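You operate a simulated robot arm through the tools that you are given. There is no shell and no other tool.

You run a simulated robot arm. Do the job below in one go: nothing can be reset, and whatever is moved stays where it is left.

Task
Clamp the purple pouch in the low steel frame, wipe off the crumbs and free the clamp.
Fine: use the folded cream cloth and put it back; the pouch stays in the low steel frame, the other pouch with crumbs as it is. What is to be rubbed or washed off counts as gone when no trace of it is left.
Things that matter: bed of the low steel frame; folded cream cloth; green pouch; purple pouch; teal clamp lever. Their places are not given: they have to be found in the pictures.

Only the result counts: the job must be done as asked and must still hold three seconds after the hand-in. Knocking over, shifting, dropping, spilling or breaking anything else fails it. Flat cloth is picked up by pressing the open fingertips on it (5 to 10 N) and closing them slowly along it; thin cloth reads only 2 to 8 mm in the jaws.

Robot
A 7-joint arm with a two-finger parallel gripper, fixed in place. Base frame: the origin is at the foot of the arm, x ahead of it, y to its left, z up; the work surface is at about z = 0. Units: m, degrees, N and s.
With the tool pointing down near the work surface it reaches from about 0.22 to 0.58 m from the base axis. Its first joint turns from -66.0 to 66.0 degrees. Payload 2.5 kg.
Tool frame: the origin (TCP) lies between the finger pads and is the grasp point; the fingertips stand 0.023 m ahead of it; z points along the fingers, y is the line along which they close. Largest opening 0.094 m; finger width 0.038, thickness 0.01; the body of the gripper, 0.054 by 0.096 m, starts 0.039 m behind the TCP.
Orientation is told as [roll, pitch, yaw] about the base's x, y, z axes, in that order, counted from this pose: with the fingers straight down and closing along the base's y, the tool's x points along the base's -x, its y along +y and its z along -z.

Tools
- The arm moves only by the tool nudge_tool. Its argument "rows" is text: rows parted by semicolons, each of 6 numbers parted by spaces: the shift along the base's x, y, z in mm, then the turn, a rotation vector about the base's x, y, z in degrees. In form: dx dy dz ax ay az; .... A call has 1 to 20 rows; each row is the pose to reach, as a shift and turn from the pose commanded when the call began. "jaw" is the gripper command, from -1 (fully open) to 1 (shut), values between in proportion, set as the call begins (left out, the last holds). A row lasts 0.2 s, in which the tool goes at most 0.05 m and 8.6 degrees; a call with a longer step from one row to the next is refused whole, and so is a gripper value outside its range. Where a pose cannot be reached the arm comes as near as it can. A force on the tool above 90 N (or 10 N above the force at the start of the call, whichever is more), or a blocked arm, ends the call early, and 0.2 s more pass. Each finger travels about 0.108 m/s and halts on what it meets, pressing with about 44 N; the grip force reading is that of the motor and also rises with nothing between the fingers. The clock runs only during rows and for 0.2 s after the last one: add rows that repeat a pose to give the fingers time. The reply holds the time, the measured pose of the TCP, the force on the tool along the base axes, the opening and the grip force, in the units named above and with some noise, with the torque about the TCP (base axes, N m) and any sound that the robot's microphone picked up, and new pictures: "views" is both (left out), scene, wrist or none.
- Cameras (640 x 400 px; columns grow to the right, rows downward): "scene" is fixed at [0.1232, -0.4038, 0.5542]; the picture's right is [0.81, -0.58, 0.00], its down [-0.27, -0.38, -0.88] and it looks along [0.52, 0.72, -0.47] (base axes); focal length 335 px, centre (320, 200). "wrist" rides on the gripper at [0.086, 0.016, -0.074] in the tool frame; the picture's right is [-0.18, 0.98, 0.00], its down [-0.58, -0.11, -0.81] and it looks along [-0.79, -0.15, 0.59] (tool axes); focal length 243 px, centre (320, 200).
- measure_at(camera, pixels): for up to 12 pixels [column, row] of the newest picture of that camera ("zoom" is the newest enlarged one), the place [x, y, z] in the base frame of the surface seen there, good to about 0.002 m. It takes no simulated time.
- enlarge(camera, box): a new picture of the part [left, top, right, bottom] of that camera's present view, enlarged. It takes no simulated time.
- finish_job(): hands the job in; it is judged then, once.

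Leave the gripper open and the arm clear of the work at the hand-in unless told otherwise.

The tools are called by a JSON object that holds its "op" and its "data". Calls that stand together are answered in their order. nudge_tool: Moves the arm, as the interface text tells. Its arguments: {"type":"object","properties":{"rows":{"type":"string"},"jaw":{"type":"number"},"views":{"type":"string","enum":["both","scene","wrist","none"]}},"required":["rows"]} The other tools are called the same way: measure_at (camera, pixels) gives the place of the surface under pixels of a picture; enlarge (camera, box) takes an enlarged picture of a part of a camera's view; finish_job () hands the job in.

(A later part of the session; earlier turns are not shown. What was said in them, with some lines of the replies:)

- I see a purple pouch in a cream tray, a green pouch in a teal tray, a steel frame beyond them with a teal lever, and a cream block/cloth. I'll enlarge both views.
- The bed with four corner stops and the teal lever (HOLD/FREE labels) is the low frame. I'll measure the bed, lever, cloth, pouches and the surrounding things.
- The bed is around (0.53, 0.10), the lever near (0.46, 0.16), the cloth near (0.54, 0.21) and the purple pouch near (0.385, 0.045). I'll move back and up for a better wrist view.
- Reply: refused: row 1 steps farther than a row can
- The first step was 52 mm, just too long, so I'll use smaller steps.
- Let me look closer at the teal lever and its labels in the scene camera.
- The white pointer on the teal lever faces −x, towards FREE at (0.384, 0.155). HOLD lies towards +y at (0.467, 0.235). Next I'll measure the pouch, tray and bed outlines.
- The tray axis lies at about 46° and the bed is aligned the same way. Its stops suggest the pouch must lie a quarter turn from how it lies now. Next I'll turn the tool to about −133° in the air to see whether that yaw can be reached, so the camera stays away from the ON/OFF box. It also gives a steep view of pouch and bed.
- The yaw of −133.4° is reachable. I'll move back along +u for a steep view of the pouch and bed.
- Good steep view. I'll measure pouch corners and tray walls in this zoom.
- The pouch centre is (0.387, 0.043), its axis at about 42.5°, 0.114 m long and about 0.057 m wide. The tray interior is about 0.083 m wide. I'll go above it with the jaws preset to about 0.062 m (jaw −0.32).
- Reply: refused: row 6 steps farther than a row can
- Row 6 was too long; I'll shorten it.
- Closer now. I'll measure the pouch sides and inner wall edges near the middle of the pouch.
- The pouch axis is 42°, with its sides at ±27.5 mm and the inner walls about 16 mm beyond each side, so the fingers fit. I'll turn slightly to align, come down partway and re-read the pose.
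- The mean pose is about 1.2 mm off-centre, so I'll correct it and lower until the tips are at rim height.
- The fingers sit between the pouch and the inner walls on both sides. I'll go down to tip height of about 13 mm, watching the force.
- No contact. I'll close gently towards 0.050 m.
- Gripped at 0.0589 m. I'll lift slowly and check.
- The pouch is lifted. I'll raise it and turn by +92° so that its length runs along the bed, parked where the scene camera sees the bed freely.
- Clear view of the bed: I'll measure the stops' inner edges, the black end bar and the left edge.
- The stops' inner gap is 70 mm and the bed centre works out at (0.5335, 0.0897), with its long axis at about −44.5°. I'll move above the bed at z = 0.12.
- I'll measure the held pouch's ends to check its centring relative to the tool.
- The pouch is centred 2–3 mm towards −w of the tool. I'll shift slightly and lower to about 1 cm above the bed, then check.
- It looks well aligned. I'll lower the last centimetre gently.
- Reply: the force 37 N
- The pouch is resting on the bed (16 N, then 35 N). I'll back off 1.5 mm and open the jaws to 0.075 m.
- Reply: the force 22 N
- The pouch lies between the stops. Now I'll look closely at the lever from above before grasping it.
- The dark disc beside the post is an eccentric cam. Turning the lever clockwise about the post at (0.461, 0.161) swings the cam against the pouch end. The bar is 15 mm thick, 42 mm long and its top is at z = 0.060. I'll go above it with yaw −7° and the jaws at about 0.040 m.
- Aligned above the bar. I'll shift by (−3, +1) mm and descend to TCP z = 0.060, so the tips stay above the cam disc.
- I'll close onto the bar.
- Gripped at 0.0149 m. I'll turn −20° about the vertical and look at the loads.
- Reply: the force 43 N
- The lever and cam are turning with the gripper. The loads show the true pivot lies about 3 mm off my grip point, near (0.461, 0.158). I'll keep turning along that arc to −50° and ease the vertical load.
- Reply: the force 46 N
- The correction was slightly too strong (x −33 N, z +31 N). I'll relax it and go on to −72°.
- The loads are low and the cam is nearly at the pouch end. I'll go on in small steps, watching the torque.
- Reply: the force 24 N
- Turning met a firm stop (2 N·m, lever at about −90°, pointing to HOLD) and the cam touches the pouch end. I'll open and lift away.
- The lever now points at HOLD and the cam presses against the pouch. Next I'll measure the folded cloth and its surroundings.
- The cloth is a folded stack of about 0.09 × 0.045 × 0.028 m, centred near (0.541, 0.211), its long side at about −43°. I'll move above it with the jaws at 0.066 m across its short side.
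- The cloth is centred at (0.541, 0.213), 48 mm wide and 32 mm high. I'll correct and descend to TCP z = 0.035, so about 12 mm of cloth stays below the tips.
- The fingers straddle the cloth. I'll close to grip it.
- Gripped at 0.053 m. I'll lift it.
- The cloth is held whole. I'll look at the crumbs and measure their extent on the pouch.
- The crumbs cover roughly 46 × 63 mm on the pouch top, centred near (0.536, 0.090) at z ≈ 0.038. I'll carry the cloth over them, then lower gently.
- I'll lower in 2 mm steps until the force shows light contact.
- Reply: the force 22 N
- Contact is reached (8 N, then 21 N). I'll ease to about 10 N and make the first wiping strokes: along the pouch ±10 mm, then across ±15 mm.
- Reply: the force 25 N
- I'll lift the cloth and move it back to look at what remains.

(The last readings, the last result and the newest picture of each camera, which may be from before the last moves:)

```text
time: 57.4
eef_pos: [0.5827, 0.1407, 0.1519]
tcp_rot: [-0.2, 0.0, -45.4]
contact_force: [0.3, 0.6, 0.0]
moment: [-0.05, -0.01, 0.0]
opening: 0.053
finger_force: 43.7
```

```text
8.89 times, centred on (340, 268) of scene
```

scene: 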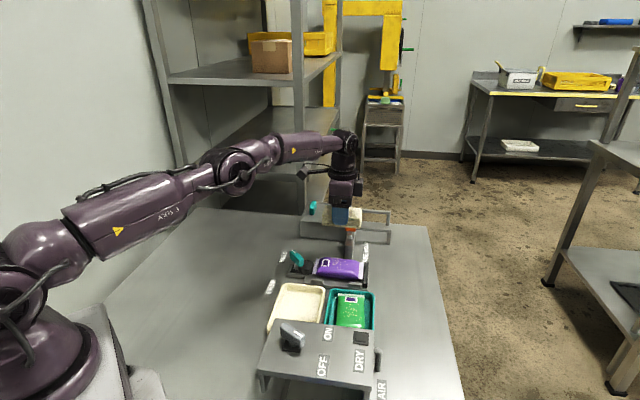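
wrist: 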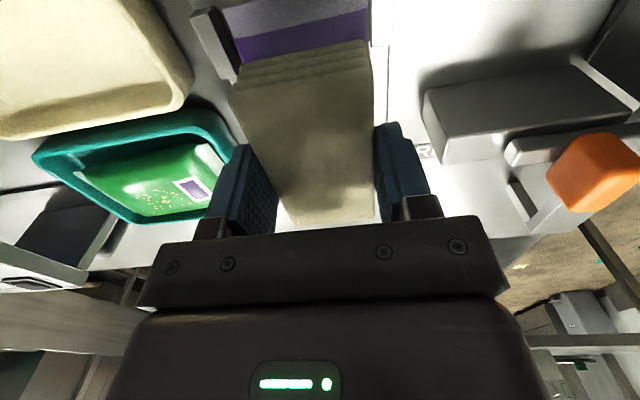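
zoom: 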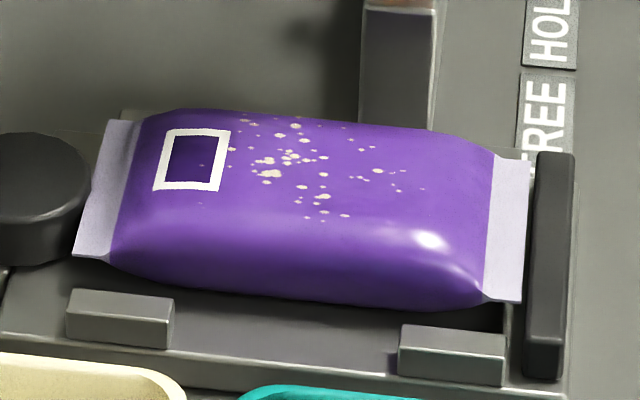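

The crumbs are fading but not gone, and the pouch moved about 4 mm against the far stops. I'll continue with more strokes, mainly along the clamped direction.

{"op": "nudge_tool", "data": {"rows": "-15 -15 -20 0 0 0; -30 -35 -40 0 0 0; -42 -47 -60 0 0 0; -42 -47 -76 0 0 0; -42 -47 -80 0 0 0; -37.7 -51.2 -80 0 0 0; -33.4 -55.4 -80 0 0 0; -37.7 -51.2 -80 0 0 0; -42 -47 -80 0 0 0; -46.3 -42.8 -80 0 0 0; -50.6 -38.6 -80 0 0 0; -46.3 -42.8 -80 0 0 0; -42 -47 -80 0 0 0; -37.7 -51.2 -80 0 0 0; -33.4 -55.4 -80 0 0 0; -37.7 -51.2 -80 0 0 0; -42 -47 -80 0 0 0; -46.3 -42.8 -80 0 0 0; -50.6 -38.6 -80 0 0 0; -42 -47 -80 0 0 0", "views": "none"}}

{"op": "nudge_tool", "data": {"rows": "4.3 -4.2 0 0 0 0; 8.6 -8.4 0 0 0 0; 4.3 -4.2 0 0 0 0; 0 0 0 0 0 0; -4.3 4.2 0 0 0 0; -8.6 8.4 0 0 0 0; -4.3 4.2 0 0 0 0; 0 0 0 0 0 0; 4.3 -4.2 0 0 0 0; 8.6 -8.4 0 0 0 0; 4.3 -4.2 0 0 0 0; 0 0 0 0 0 0; -4.3 4.2 0 0 0 0; -8.6 8.4 0 0 0 0; 0 0 0 0 0 0; 0 0 0 0 0 0", "views": "none"}}

{"op": "nudge_tool", "data": {"rows": "0 0 15 0 0 0; 0 0 40 0 0 0; 15 15 60 0 0 0; 30 35 70 0 0 0; 42 47 80 0 0 0; 42 47 80 0 0 0", "views": "scene"}}

{"op": "enlarge", "data": {"camera": "scene", "box": [304, 245, 376, 290]}}

```text
time: 61.6
eef_pos: [0.5402, 0.0954, 0.0739]
tcp_rot: [0.0, 0.2, -45.2]
contact_force: [-2.6, 4.4, 11.8]
moment: [-0.07, -0.13, 0.03]
opening: 0.0531
finger_force: 44.4
```

```text
time: 65.0
eef_pos: [0.5395, 0.0953, 0.0739]
tcp_rot: [0.1, 0.0, -45.3]
contact_force: [-2.6, 5.2, 11.2]
moment: [0.04, 0.03, -0.03]
opening: 0.0528
finger_force: 43.7
```

```text
time: 66.4
eef_pos: [0.5822, 0.1387, 0.1518]
tcp_rot: [0.0, 0.0, -45.4]
contact_force: [0.0, 0.2, 0.1]
moment: [0.0, 0.0, 0.02]
opening: 0.0527
finger_force: 44.7
```

scene: 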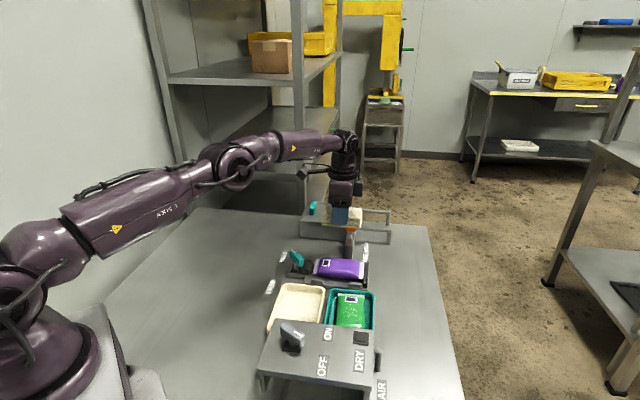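

```text
8.89 times, centred on (340, 268) of scene
```

zoom: 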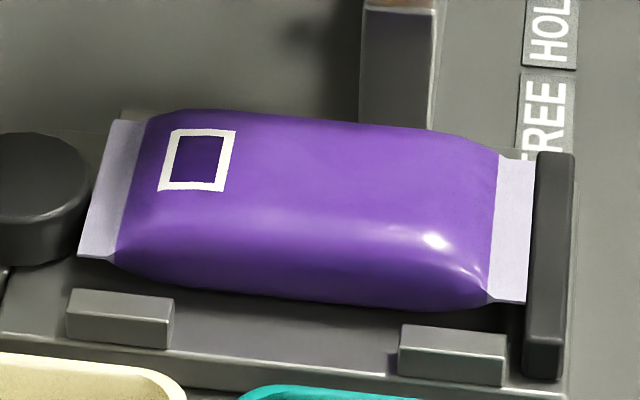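

It looks clean. I'll look closer for faint traces.

{"op": "enlarge", "data": {"camera": "scene", "box": [318, 256, 350, 276]}}

{"op": "enlarge", "data": {"camera": "scene", "box": [336, 256, 368, 276]}}

{"op": "enlarge", "data": {"camera": "wrist", "box": [100, 0, 400, 200]}}

```text
16.00 times, centred on (334, 266) of scene
```

zoom: 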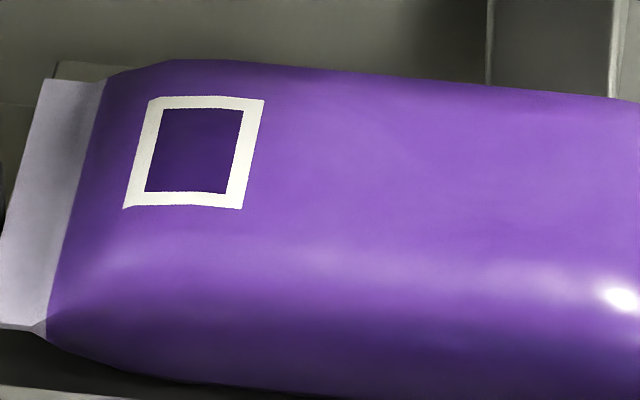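

```text
16.00 times, centred on (352, 266) of scene
```

zoom: 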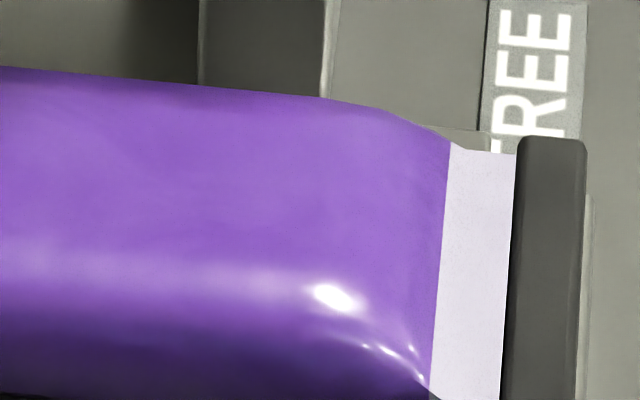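

```text
2.00 times, centred on (250, 100) of wrist
```

zoom: 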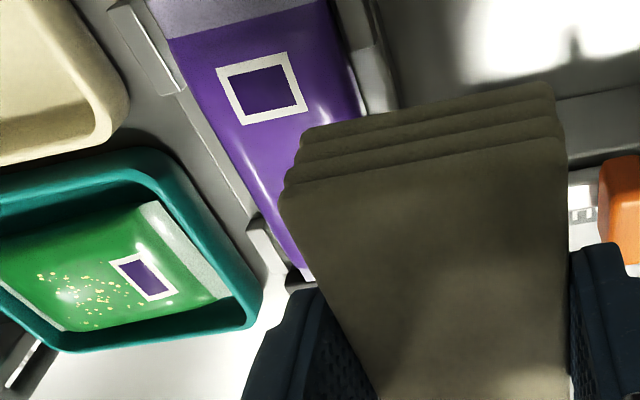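

The pouch top is clean in both views. Now I'll carry the cloth back to exactly where it was taken.

{"op": "nudge_tool", "data": {"rows": "-13 24 0 0 0 0; -27 48 0 0 0 0; -40 72.6 0 0 0 0; -40 72.6 -30 0 0 0; -40 72.6 -65 0 0 0; -40 72.6 -95 0 0 0; -40 72.6 -110 0 0 0; -40 72.6 -110 0 0 0"}}

{"op": "nudge_tool", "data": {"rows": "0 0 -3 0 0 0; 0 0 -6 0 0 0; 0 0 -6 0 0 0", "views": "none"}}

{"op": "enlarge", "data": {"camera": "scene", "box": [262, 195, 390, 275]}}

```text
time: 68.2
eef_pos: [0.5425, 0.2139, 0.0437]
tcp_rot: [0.0, 0.0, -45.4]
contact_force: [-0.6, 0.3, -0.3]
moment: [-0.01, -0.02, -0.03]
opening: 0.053
finger_force: 43.4
```

scene: 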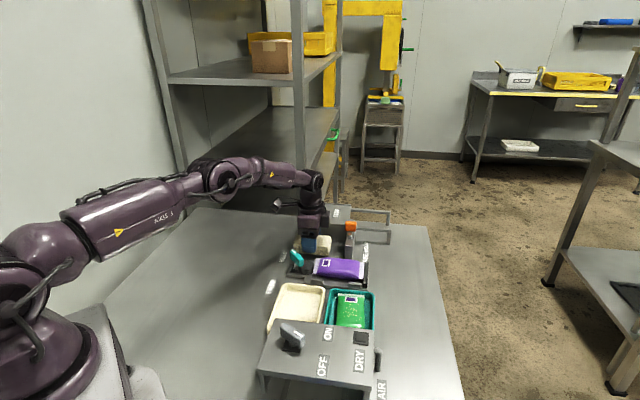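
wrist: 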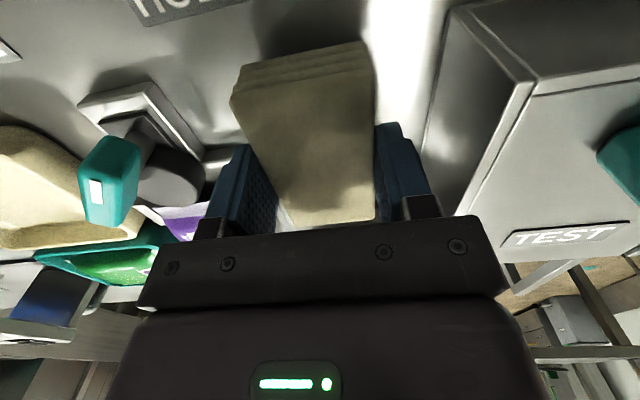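

```text
time: 69.0
eef_pos: [0.5421, 0.2127, 0.0376]
tcp_rot: [0.0, 0.0, -45.4]
contact_force: [0.4, -0.2, 0.0]
moment: [-0.01, -0.03, 0.02]
opening: 0.053
finger_force: 44.0
```

```text
5.00 times, centred on (326, 235) of scene
```

zoom: 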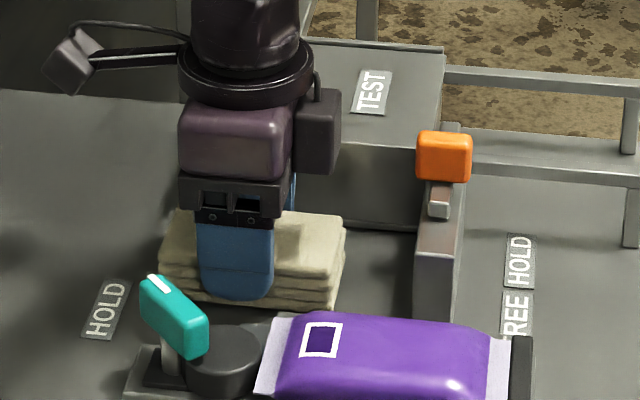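

I'll lower the last 1.5 mm until contact, then release.

{"op": "nudge_tool", "data": {"rows": "0 0 -1.5 0 0 0; 0 0 -1.5 0 0 0", "views": "none"}}

{"op": "nudge_tool", "data": {"rows": "0 0 -0.5 0 0 0; 0 0 -0.5 0 0 0", "views": "none"}}

```text
time: 69.6
eef_pos: [0.5417, 0.2128, 0.0365]
tcp_rot: [0.0, 0.0, -45.4]
contact_force: [-0.1, 0.7, -0.4]
moment: [0.02, 0.01, 0.0]
opening: 0.0528
finger_force: 44.2
```

```text
time: 70.2
eef_pos: [0.542, 0.2122, 0.0344]
tcp_rot: [0.0, -0.1, -45.4]
contact_force: [0.0, -0.3, -0.6]
moment: [-0.02, -0.03, 0.0]
opening: 0.0528
finger_force: 44.4
```

{"op": "nudge_tool", "data": {"rows": "0 0 -0.5 0 0 0; 0 0 -0.5 0 0 0", "views": "none"}}

{"op": "nudge_tool", "data": {"rows": "0 0 0 0 0 0; 0 0 0 0 0 0", "jaw": -0.4, "views": "none"}}

{"op": "nudge_tool", "data": {"rows": "0 0 15 0 0 0; 0 0 45 0 0 0; 0 0 85 0 0 0; 0 0 125 0 0 0; 0 0 165 0 0 0; 0 0 165 0 0 0"}}

{"op": "enlarge", "data": {"camera": "scene", "box": [262, 205, 390, 285]}}

```text
time: 70.8
eef_pos: [0.5417, 0.2135, 0.0339]
tcp_rot: [-0.2, 0.0, -45.3]
contact_force: [-1.2, -0.3, 0.9]
moment: [-0.01, -0.04, -0.01]
opening: 0.0526
finger_force: 43.8
```

```text
time: 71.4
eef_pos: [0.5411, 0.213, 0.0334]
tcp_rot: [0.1, 0.1, -45.4]
contact_force: [0.5, 0.2, 0.0]
moment: [-0.01, 0.0, 0.02]
opening: 0.0659
finger_force: 0.0
```

```text
time: 72.8
eef_pos: [0.5413, 0.2115, 0.2001]
tcp_rot: [-0.1, 0.0, -45.3]
contact_force: [-0.3, 0.4, 0.4]
moment: [0.0, 0.03, -0.03]
opening: 0.0657
finger_force: 0.1
```

scene: 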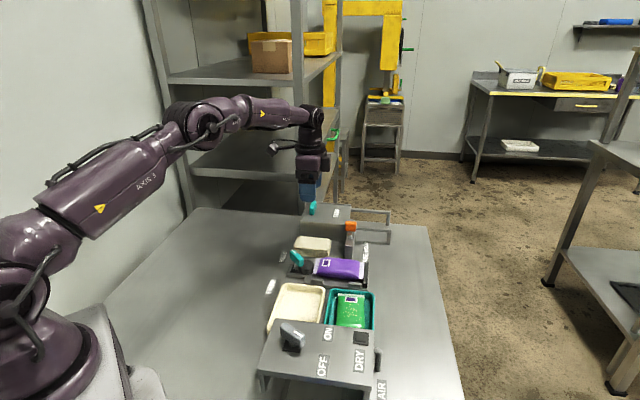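
wrist: 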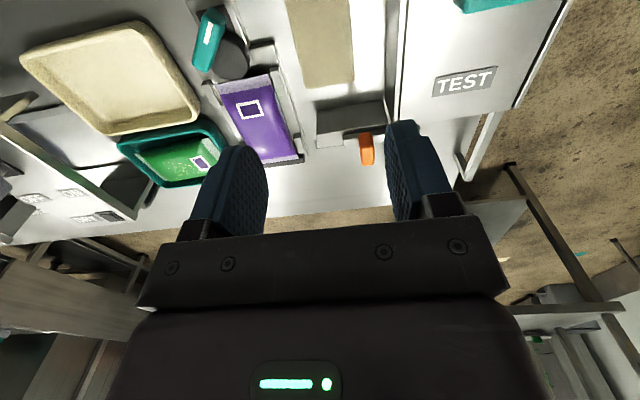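

```text
5.00 times, centred on (326, 245) of scene
```

zoom: 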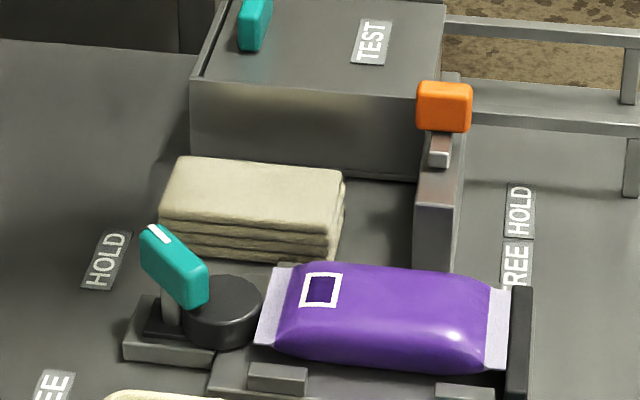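

The cloth is back in place. I'll check the whole pouch surface in the wrist view for traces.

{"op": "enlarge", "data": {"camera": "wrist", "box": [200, 70, 312, 170]}}

{"op": "measure_at", "data": {"camera": "scene", "pixels": [[292, 252], [294, 254], [303, 262], [298, 256], [291, 255], [301, 264]]}}

```text
4.00 times, centred on (256, 120) of wrist
```

zoom: 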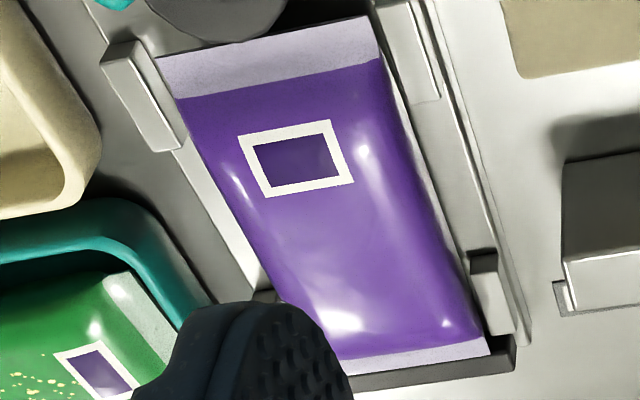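

```text
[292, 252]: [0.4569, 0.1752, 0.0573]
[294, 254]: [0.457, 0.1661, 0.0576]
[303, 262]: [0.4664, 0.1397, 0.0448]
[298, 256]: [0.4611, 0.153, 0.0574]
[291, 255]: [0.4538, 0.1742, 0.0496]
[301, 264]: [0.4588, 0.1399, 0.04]
```

The pouch is fully clean and the green pouch still has its crumbs. Now I'll go back to the lever to free the clamp.

{"op": "nudge_tool", "data": {"rows": "-15 -10 0 0 0 -7.5; -30 -20 0 0 0 -15; -45 -30 0 0 0 -22.5; -60 -40 -10 0 0 -30; -70 -45 -35 0 0 -37.5; -79 -49 -70 0 0 -44.7; -79 -49 -100 0 0 -44.7; -79 -49 -100 0 0 -44.7", "jaw": 0.1}}

{"op": "enlarge", "data": {"camera": "wrist", "box": [200, 60, 440, 210]}}

{"op": "enlarge", "data": {"camera": "scene", "box": [250, 225, 346, 285]}}

```text
time: 74.6
eef_pos: [0.464, 0.1644, 0.0986]
tcp_rot: [0.0, 0.0, -90.2]
contact_force: [-0.3, 0.7, 0.1]
moment: [-0.01, -0.01, -0.02]
opening: 0.0424
finger_force: 0.1
```

scene: 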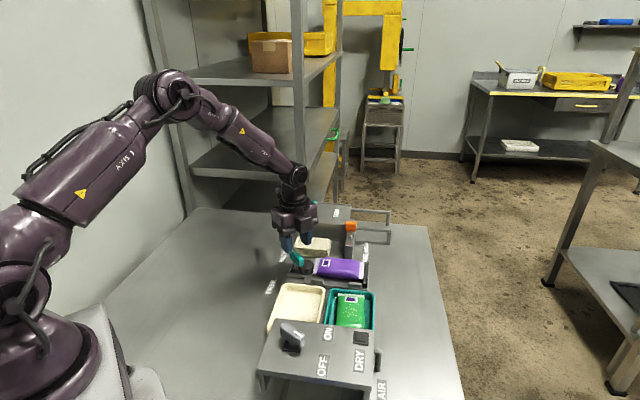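
wrist: 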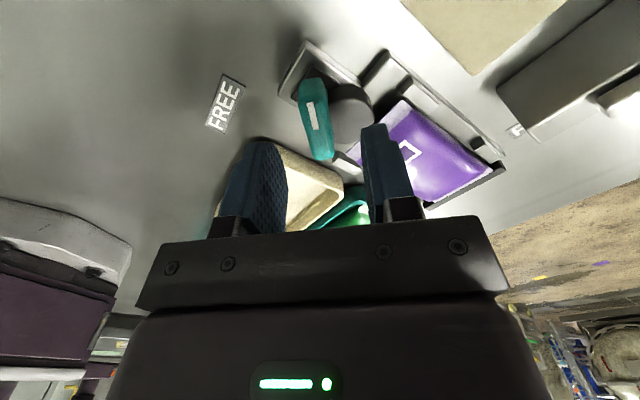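

```text
2.67 times, centred on (320, 135) of wrist
```

zoom: 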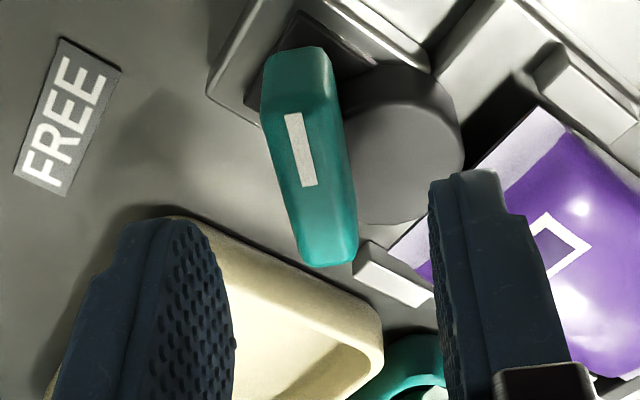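

```text
6.67 times, centred on (298, 255) of scene
```

zoom: 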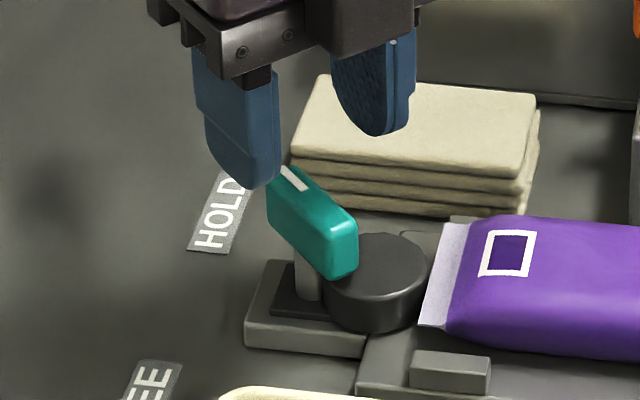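

{"op": "measure_at", "data": {"camera": "wrist", "pixels": [[303, 92], [318, 90], [314, 154], [330, 150], [308, 115], [322, 115], [314, 118], [318, 140]]}}

```text
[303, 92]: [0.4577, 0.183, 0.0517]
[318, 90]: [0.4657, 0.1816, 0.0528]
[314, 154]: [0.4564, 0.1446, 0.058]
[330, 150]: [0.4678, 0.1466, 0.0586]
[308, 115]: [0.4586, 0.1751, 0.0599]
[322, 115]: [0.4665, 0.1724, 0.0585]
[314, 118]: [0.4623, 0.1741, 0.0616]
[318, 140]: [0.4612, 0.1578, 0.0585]
```

The bar is centred at (0.462, 0.162), aligned with the tool. I'll descend and grip it.

{"op": "nudge_tool", "data": {"rows": "-2 -2 -10 0 0 0; -2 -2 -20 0 0 0; -2 -2 -30 0 0 0; -2 -2 -38.5 0 0 0; -2 -2 -38.5 0 0 0", "views": "wrist"}}

{"op": "nudge_tool", "data": {"rows": "0 0 0 0 0 0; 0 0 0 0 0 0; 0 0 0 0 0 0", "jaw": 0.75, "views": "wrist"}}

```text
time: 75.8
eef_pos: [0.4603, 0.1634, 0.0602]
tcp_rot: [0.0, 0.0, -90.0]
contact_force: [-0.2, -1.0, -0.1]
moment: [-0.03, -0.01, -0.01]
opening: 0.0424
finger_force: 0.1
```

wrist: 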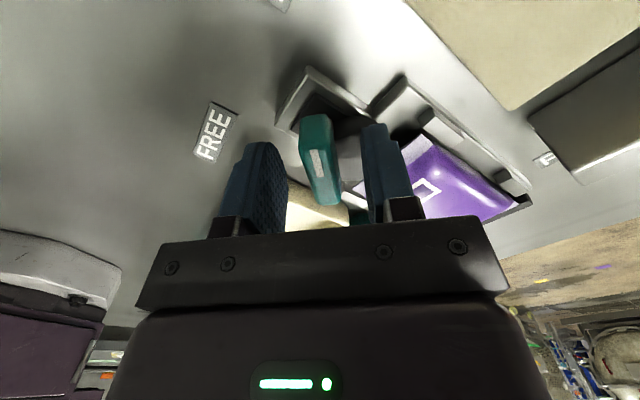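

```text
time: 76.6
eef_pos: [0.462, 0.162, 0.0597]
tcp_rot: [0.2, 0.0, -90.0]
contact_force: [16.0, 3.9, -12.3]
moment: [-0.04, 0.22, 0.17]
opening: 0.015
finger_force: 44.7
```

wrist: 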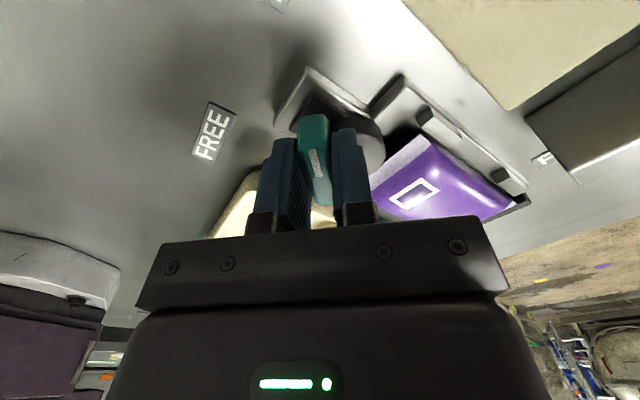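

Gripped. I'll turn back towards FREE along the same arc, in stages.

{"op": "nudge_tool", "data": {"rows": "0.6 0.2 -0.3 0 0 0; 0.2 0.4 -0.3 0 0 7; -0.1 0.5 -0.3 0 0 14; -0.4 0.6 -0.3 0 0 21; -0.8 0.6 -0.3 0 0 28; -0.8 0.6 -0.3 0 0 28", "views": "none"}}

```text
time: 78.0
eef_pos: [0.46, 0.1623, 0.0604]
tcp_rot: [0.1, -0.1, -61.9]
contact_force: [17.4, -4.6, -4.4]
moment: [0.7, 0.41, 0.01]
opening: 0.0149
finger_force: 45.0
```

{"op": "nudge_tool", "data": {"rows": "0.6 -0.1 0 0 0 0; 0.4 -0.2 0 0 0 7; 0.1 -0.2 0 0 0 14; -0.2 -0.3 0 0 0 21; -0.5 -0.3 0 0 0 28; -0.5 -0.3 0 0 0 28", "views": "none"}}

```text
time: 79.4
eef_pos: [0.46, 0.1615, 0.0608]
tcp_rot: [0.0, 0.0, -34.2]
contact_force: [8.3, -7.5, -1.9]
moment: [-0.03, -0.3, -0.02]
opening: 0.0149
finger_force: 44.9
```

{"op": "nudge_tool", "data": {"rows": "0.2 -0.4 0 0 0 7; -0.1 -0.6 0 0 0 14; -0.3 -0.8 0 0 0 20; -0.5 -0.9 0 0 0 25; -0.5 -0.9 0 0 0 25", "views": "wrist"}}

{"op": "enlarge", "data": {"camera": "scene", "box": [250, 225, 346, 285]}}

```text
time: 80.6
eef_pos: [0.4606, 0.1617, 0.0607]
tcp_rot: [-0.2, 0.0, -9.1]
contact_force: [7.0, -15.2, -3.0]
moment: [0.36, 1.39, -0.02]
opening: 0.0148
finger_force: 44.6
```

wrist: 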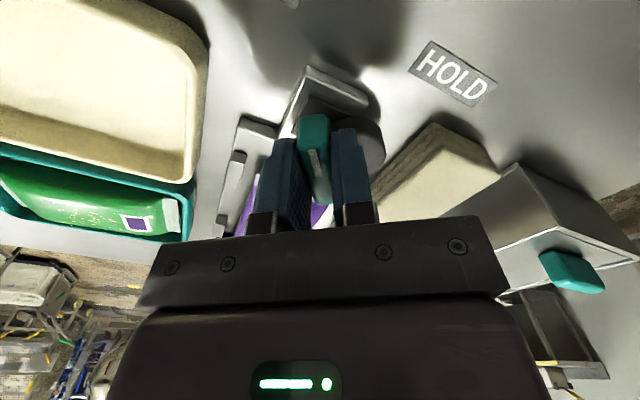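

```text
6.67 times, centred on (298, 255) of scene
```

zoom: 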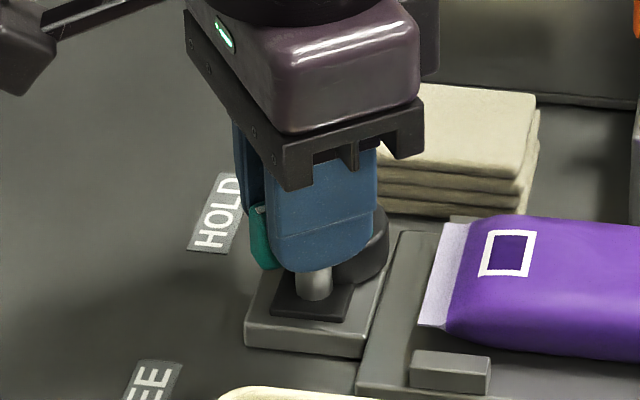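

Nearly at FREE. I'll continue in small steps until the end stop is felt.

{"op": "nudge_tool", "data": {"rows": "0 -0.5 0 0 0 3; 0 -0.6 0 0 0 3", "views": "none"}}

{"op": "nudge_tool", "data": {"rows": "0 -0.2 0 0 0 3; 0 -0.2 0 0 0 3", "views": "none"}}

{"op": "nudge_tool", "data": {"rows": "0 -0.2 0 0 0 3; 0 -0.2 0 0 0 3", "views": "none"}}

```text
time: 81.2
eef_pos: [0.4594, 0.1614, 0.0609]
tcp_rot: [-0.1, 0.0, -6.0]
contact_force: [2.3, -14.2, 1.7]
moment: [0.06, 0.11, -0.05]
opening: 0.0149
finger_force: 45.3
```

```text
time: 81.8
eef_pos: [0.4598, 0.1605, 0.0599]
tcp_rot: [-0.2, 0.0, -3.1]
contact_force: [-6.0, -15.9, 6.8]
moment: [-0.11, -1.24, -0.04]
opening: 0.015
finger_force: 44.8
```

```text
time: 82.4
eef_pos: [0.4593, 0.1602, 0.0608]
tcp_rot: [0.0, 0.1, -0.2]
contact_force: [9.8, -11.3, -1.1]
moment: [-0.15, 1.39, 0.0]
opening: 0.0148
finger_force: 45.3
```

No stop yet; I'll continue a few degrees towards the FREE label.

{"op": "nudge_tool", "data": {"rows": "0 -0.4 0 0 0 3; 0 -0.4 0 0 0 3", "views": "none"}}

{"op": "nudge_tool", "data": {"rows": "0 -0.2 0 0 0 3; 0 -0.2 0 0 0 3", "views": "wrist"}}

```text
time: 83.0
eef_pos: [0.4603, 0.16, 0.0606]
tcp_rot: [0.2, -0.1, 2.8]
contact_force: [9.1, -5.5, -3.7]
moment: [0.04, 0.48, -1.92]
opening: 0.0158
finger_force: 44.6
```

```text
time: 83.6
eef_pos: [0.4587, 0.1614, 0.0604]
tcp_rot: [0.1, 0.0, 5.8]
contact_force: [0.7, -2.2, 4.2]
moment: [-0.07, -0.54, -2.03]
opening: 0.0175
finger_force: 44.9
```

wrist: 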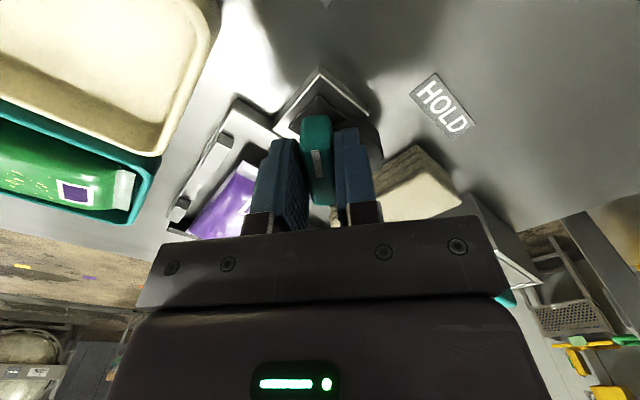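

The end stop is felt near yaw 0°, so the lever is fully at FREE. I'll ease back, open and lift away.

{"op": "nudge_tool", "data": {"rows": "0 0 0 0 0 -3; 0 0 0 0 0 -4; 0 0 0 0 0 -4", "views": "none"}}

{"op": "nudge_tool", "data": {"rows": "0 0 0 0 0 0; 0 0 0 0 0 0; 0 0 0 0 0 0", "jaw": 0.1, "views": "none"}}

{"op": "nudge_tool", "data": {"rows": "0 0 10 0 0 0; 0 0 30 0 0 0; 0 0 70 0 0 0; -10 10 110 0 0 0; -40 30 140 0 0 0; -70 50 170 0 0 0; -70 50 170 0 0 0"}}

{"op": "enlarge", "data": {"camera": "scene", "box": [256, 215, 384, 295]}}

```text
time: 84.4
eef_pos: [0.4587, 0.1598, 0.0602]
tcp_rot: [0.2, 0.0, 1.9]
contact_force: [5.5, 2.6, 0.6]
moment: [0.02, 0.47, -1.51]
opening: 0.0152
finger_force: 44.9
```

```text
time: 85.2
eef_pos: [0.4591, 0.16, 0.061]
tcp_rot: [0.0, 0.0, 1.9]
contact_force: [-0.3, -0.3, 0.0]
moment: [0.0, 0.03, 0.0]
opening: 0.0421
finger_force: 0.1
```

```text
time: 86.8
eef_pos: [0.3907, 0.2067, 0.2297]
tcp_rot: [0.0, -0.1, 1.9]
contact_force: [0.7, 0.2, 0.3]
moment: [-0.02, 0.02, 0.01]
opening: 0.0422
finger_force: 0.0
```

scene: 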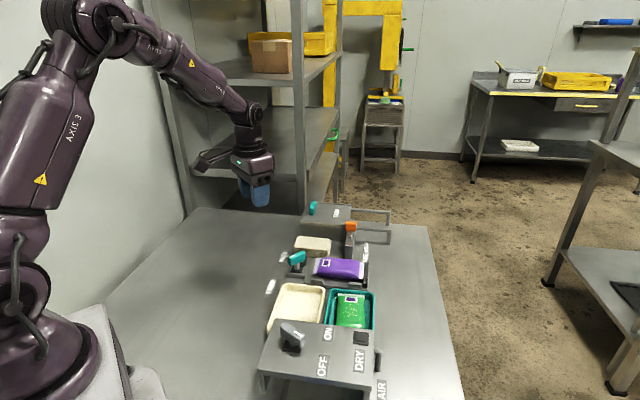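
wrist: 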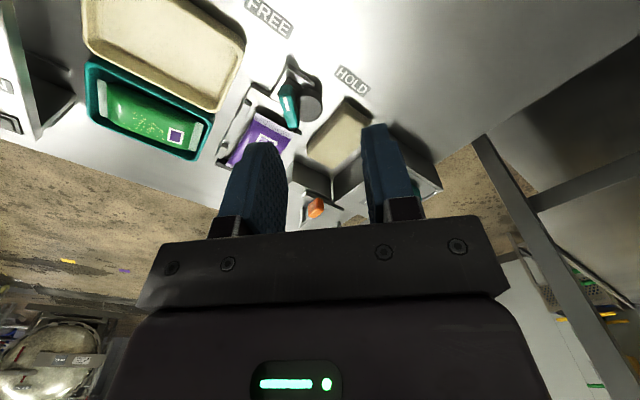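

```text
5.00 times, centred on (320, 255) of scene
```

zoom: 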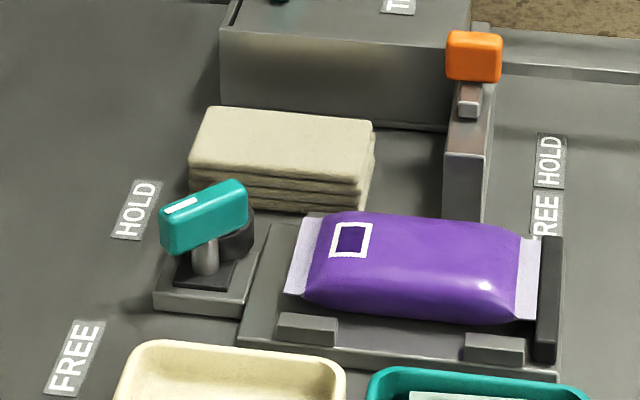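

The lever is at FREE, the pouch lies clean in the frame, the cloth is back and the green pouch still has its crumbs. I'll open the gripper fully and park clear.

{"op": "nudge_tool", "data": {"rows": "-10 10 20 0 0 0; -20 20 40 0 0 0; -20 20 40 0 0 0; -20 20 40 0 0 0", "jaw": -1}}

{"op": "enlarge", "data": {"camera": "scene", "box": [304, 245, 376, 290]}}

{"op": "enlarge", "data": {"camera": "scene", "box": [240, 270, 400, 370]}}

```text
time: 87.8
eef_pos: [0.3695, 0.2267, 0.2696]
tcp_rot: [0.0, 0.0, 1.9]
contact_force: [0.2, 0.1, 0.1]
moment: [-0.02, -0.01, -0.02]
opening: 0.0938
finger_force: 0.0
```

scene: 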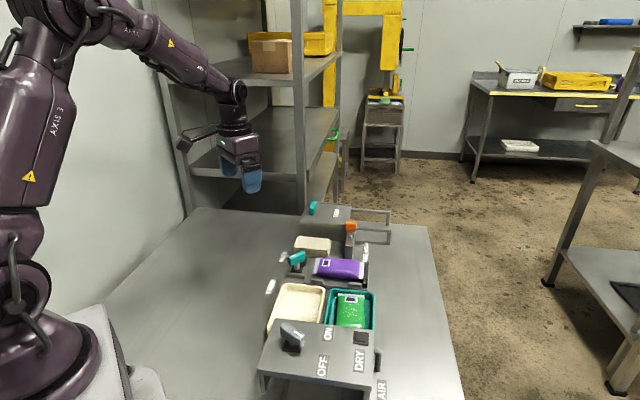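
wrist: 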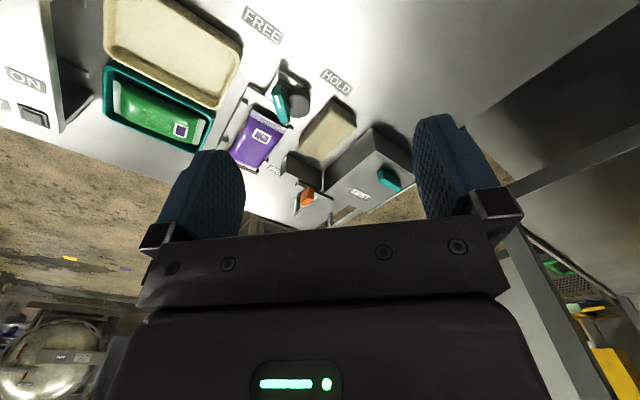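

```text
8.89 times, centred on (340, 268) of scene
```

zoom: 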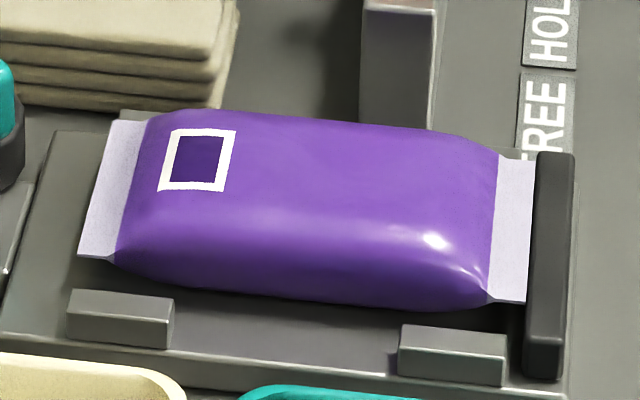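

```text
4.00 times, centred on (320, 320) of scene
```

zoom: 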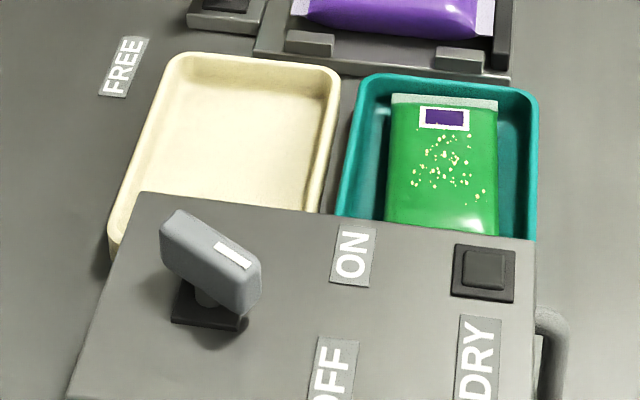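

The purple pouch is clean and in the frame, the lever is at FREE, and the cloth is back. The trays look unmoved, the green pouch is untouched, and the gripper is open and clear. I'm handing the job in.

{"op": "finish_job", "data": {}}

```text
The job is handed in.
```

The job is done and handed in; I haven't seen the judging result.

- **Purple pouch:** it lies in the low steel frame between the stops, and I saw no crumbs left on it in either camera view. It slid a few millimetres during wiping and now rests close to the black end bar.
- **Clamp:** I turned the teal lever to HOLD for the wiping. Afterwards I turned it back until it met its stop at FREE.
- **Cloth:** the folded cream cloth is back where I picked it up.
- **Everything else:** the green pouch still has its crumbs. The trays look unmoved, and the gripper is open and clear of the work.
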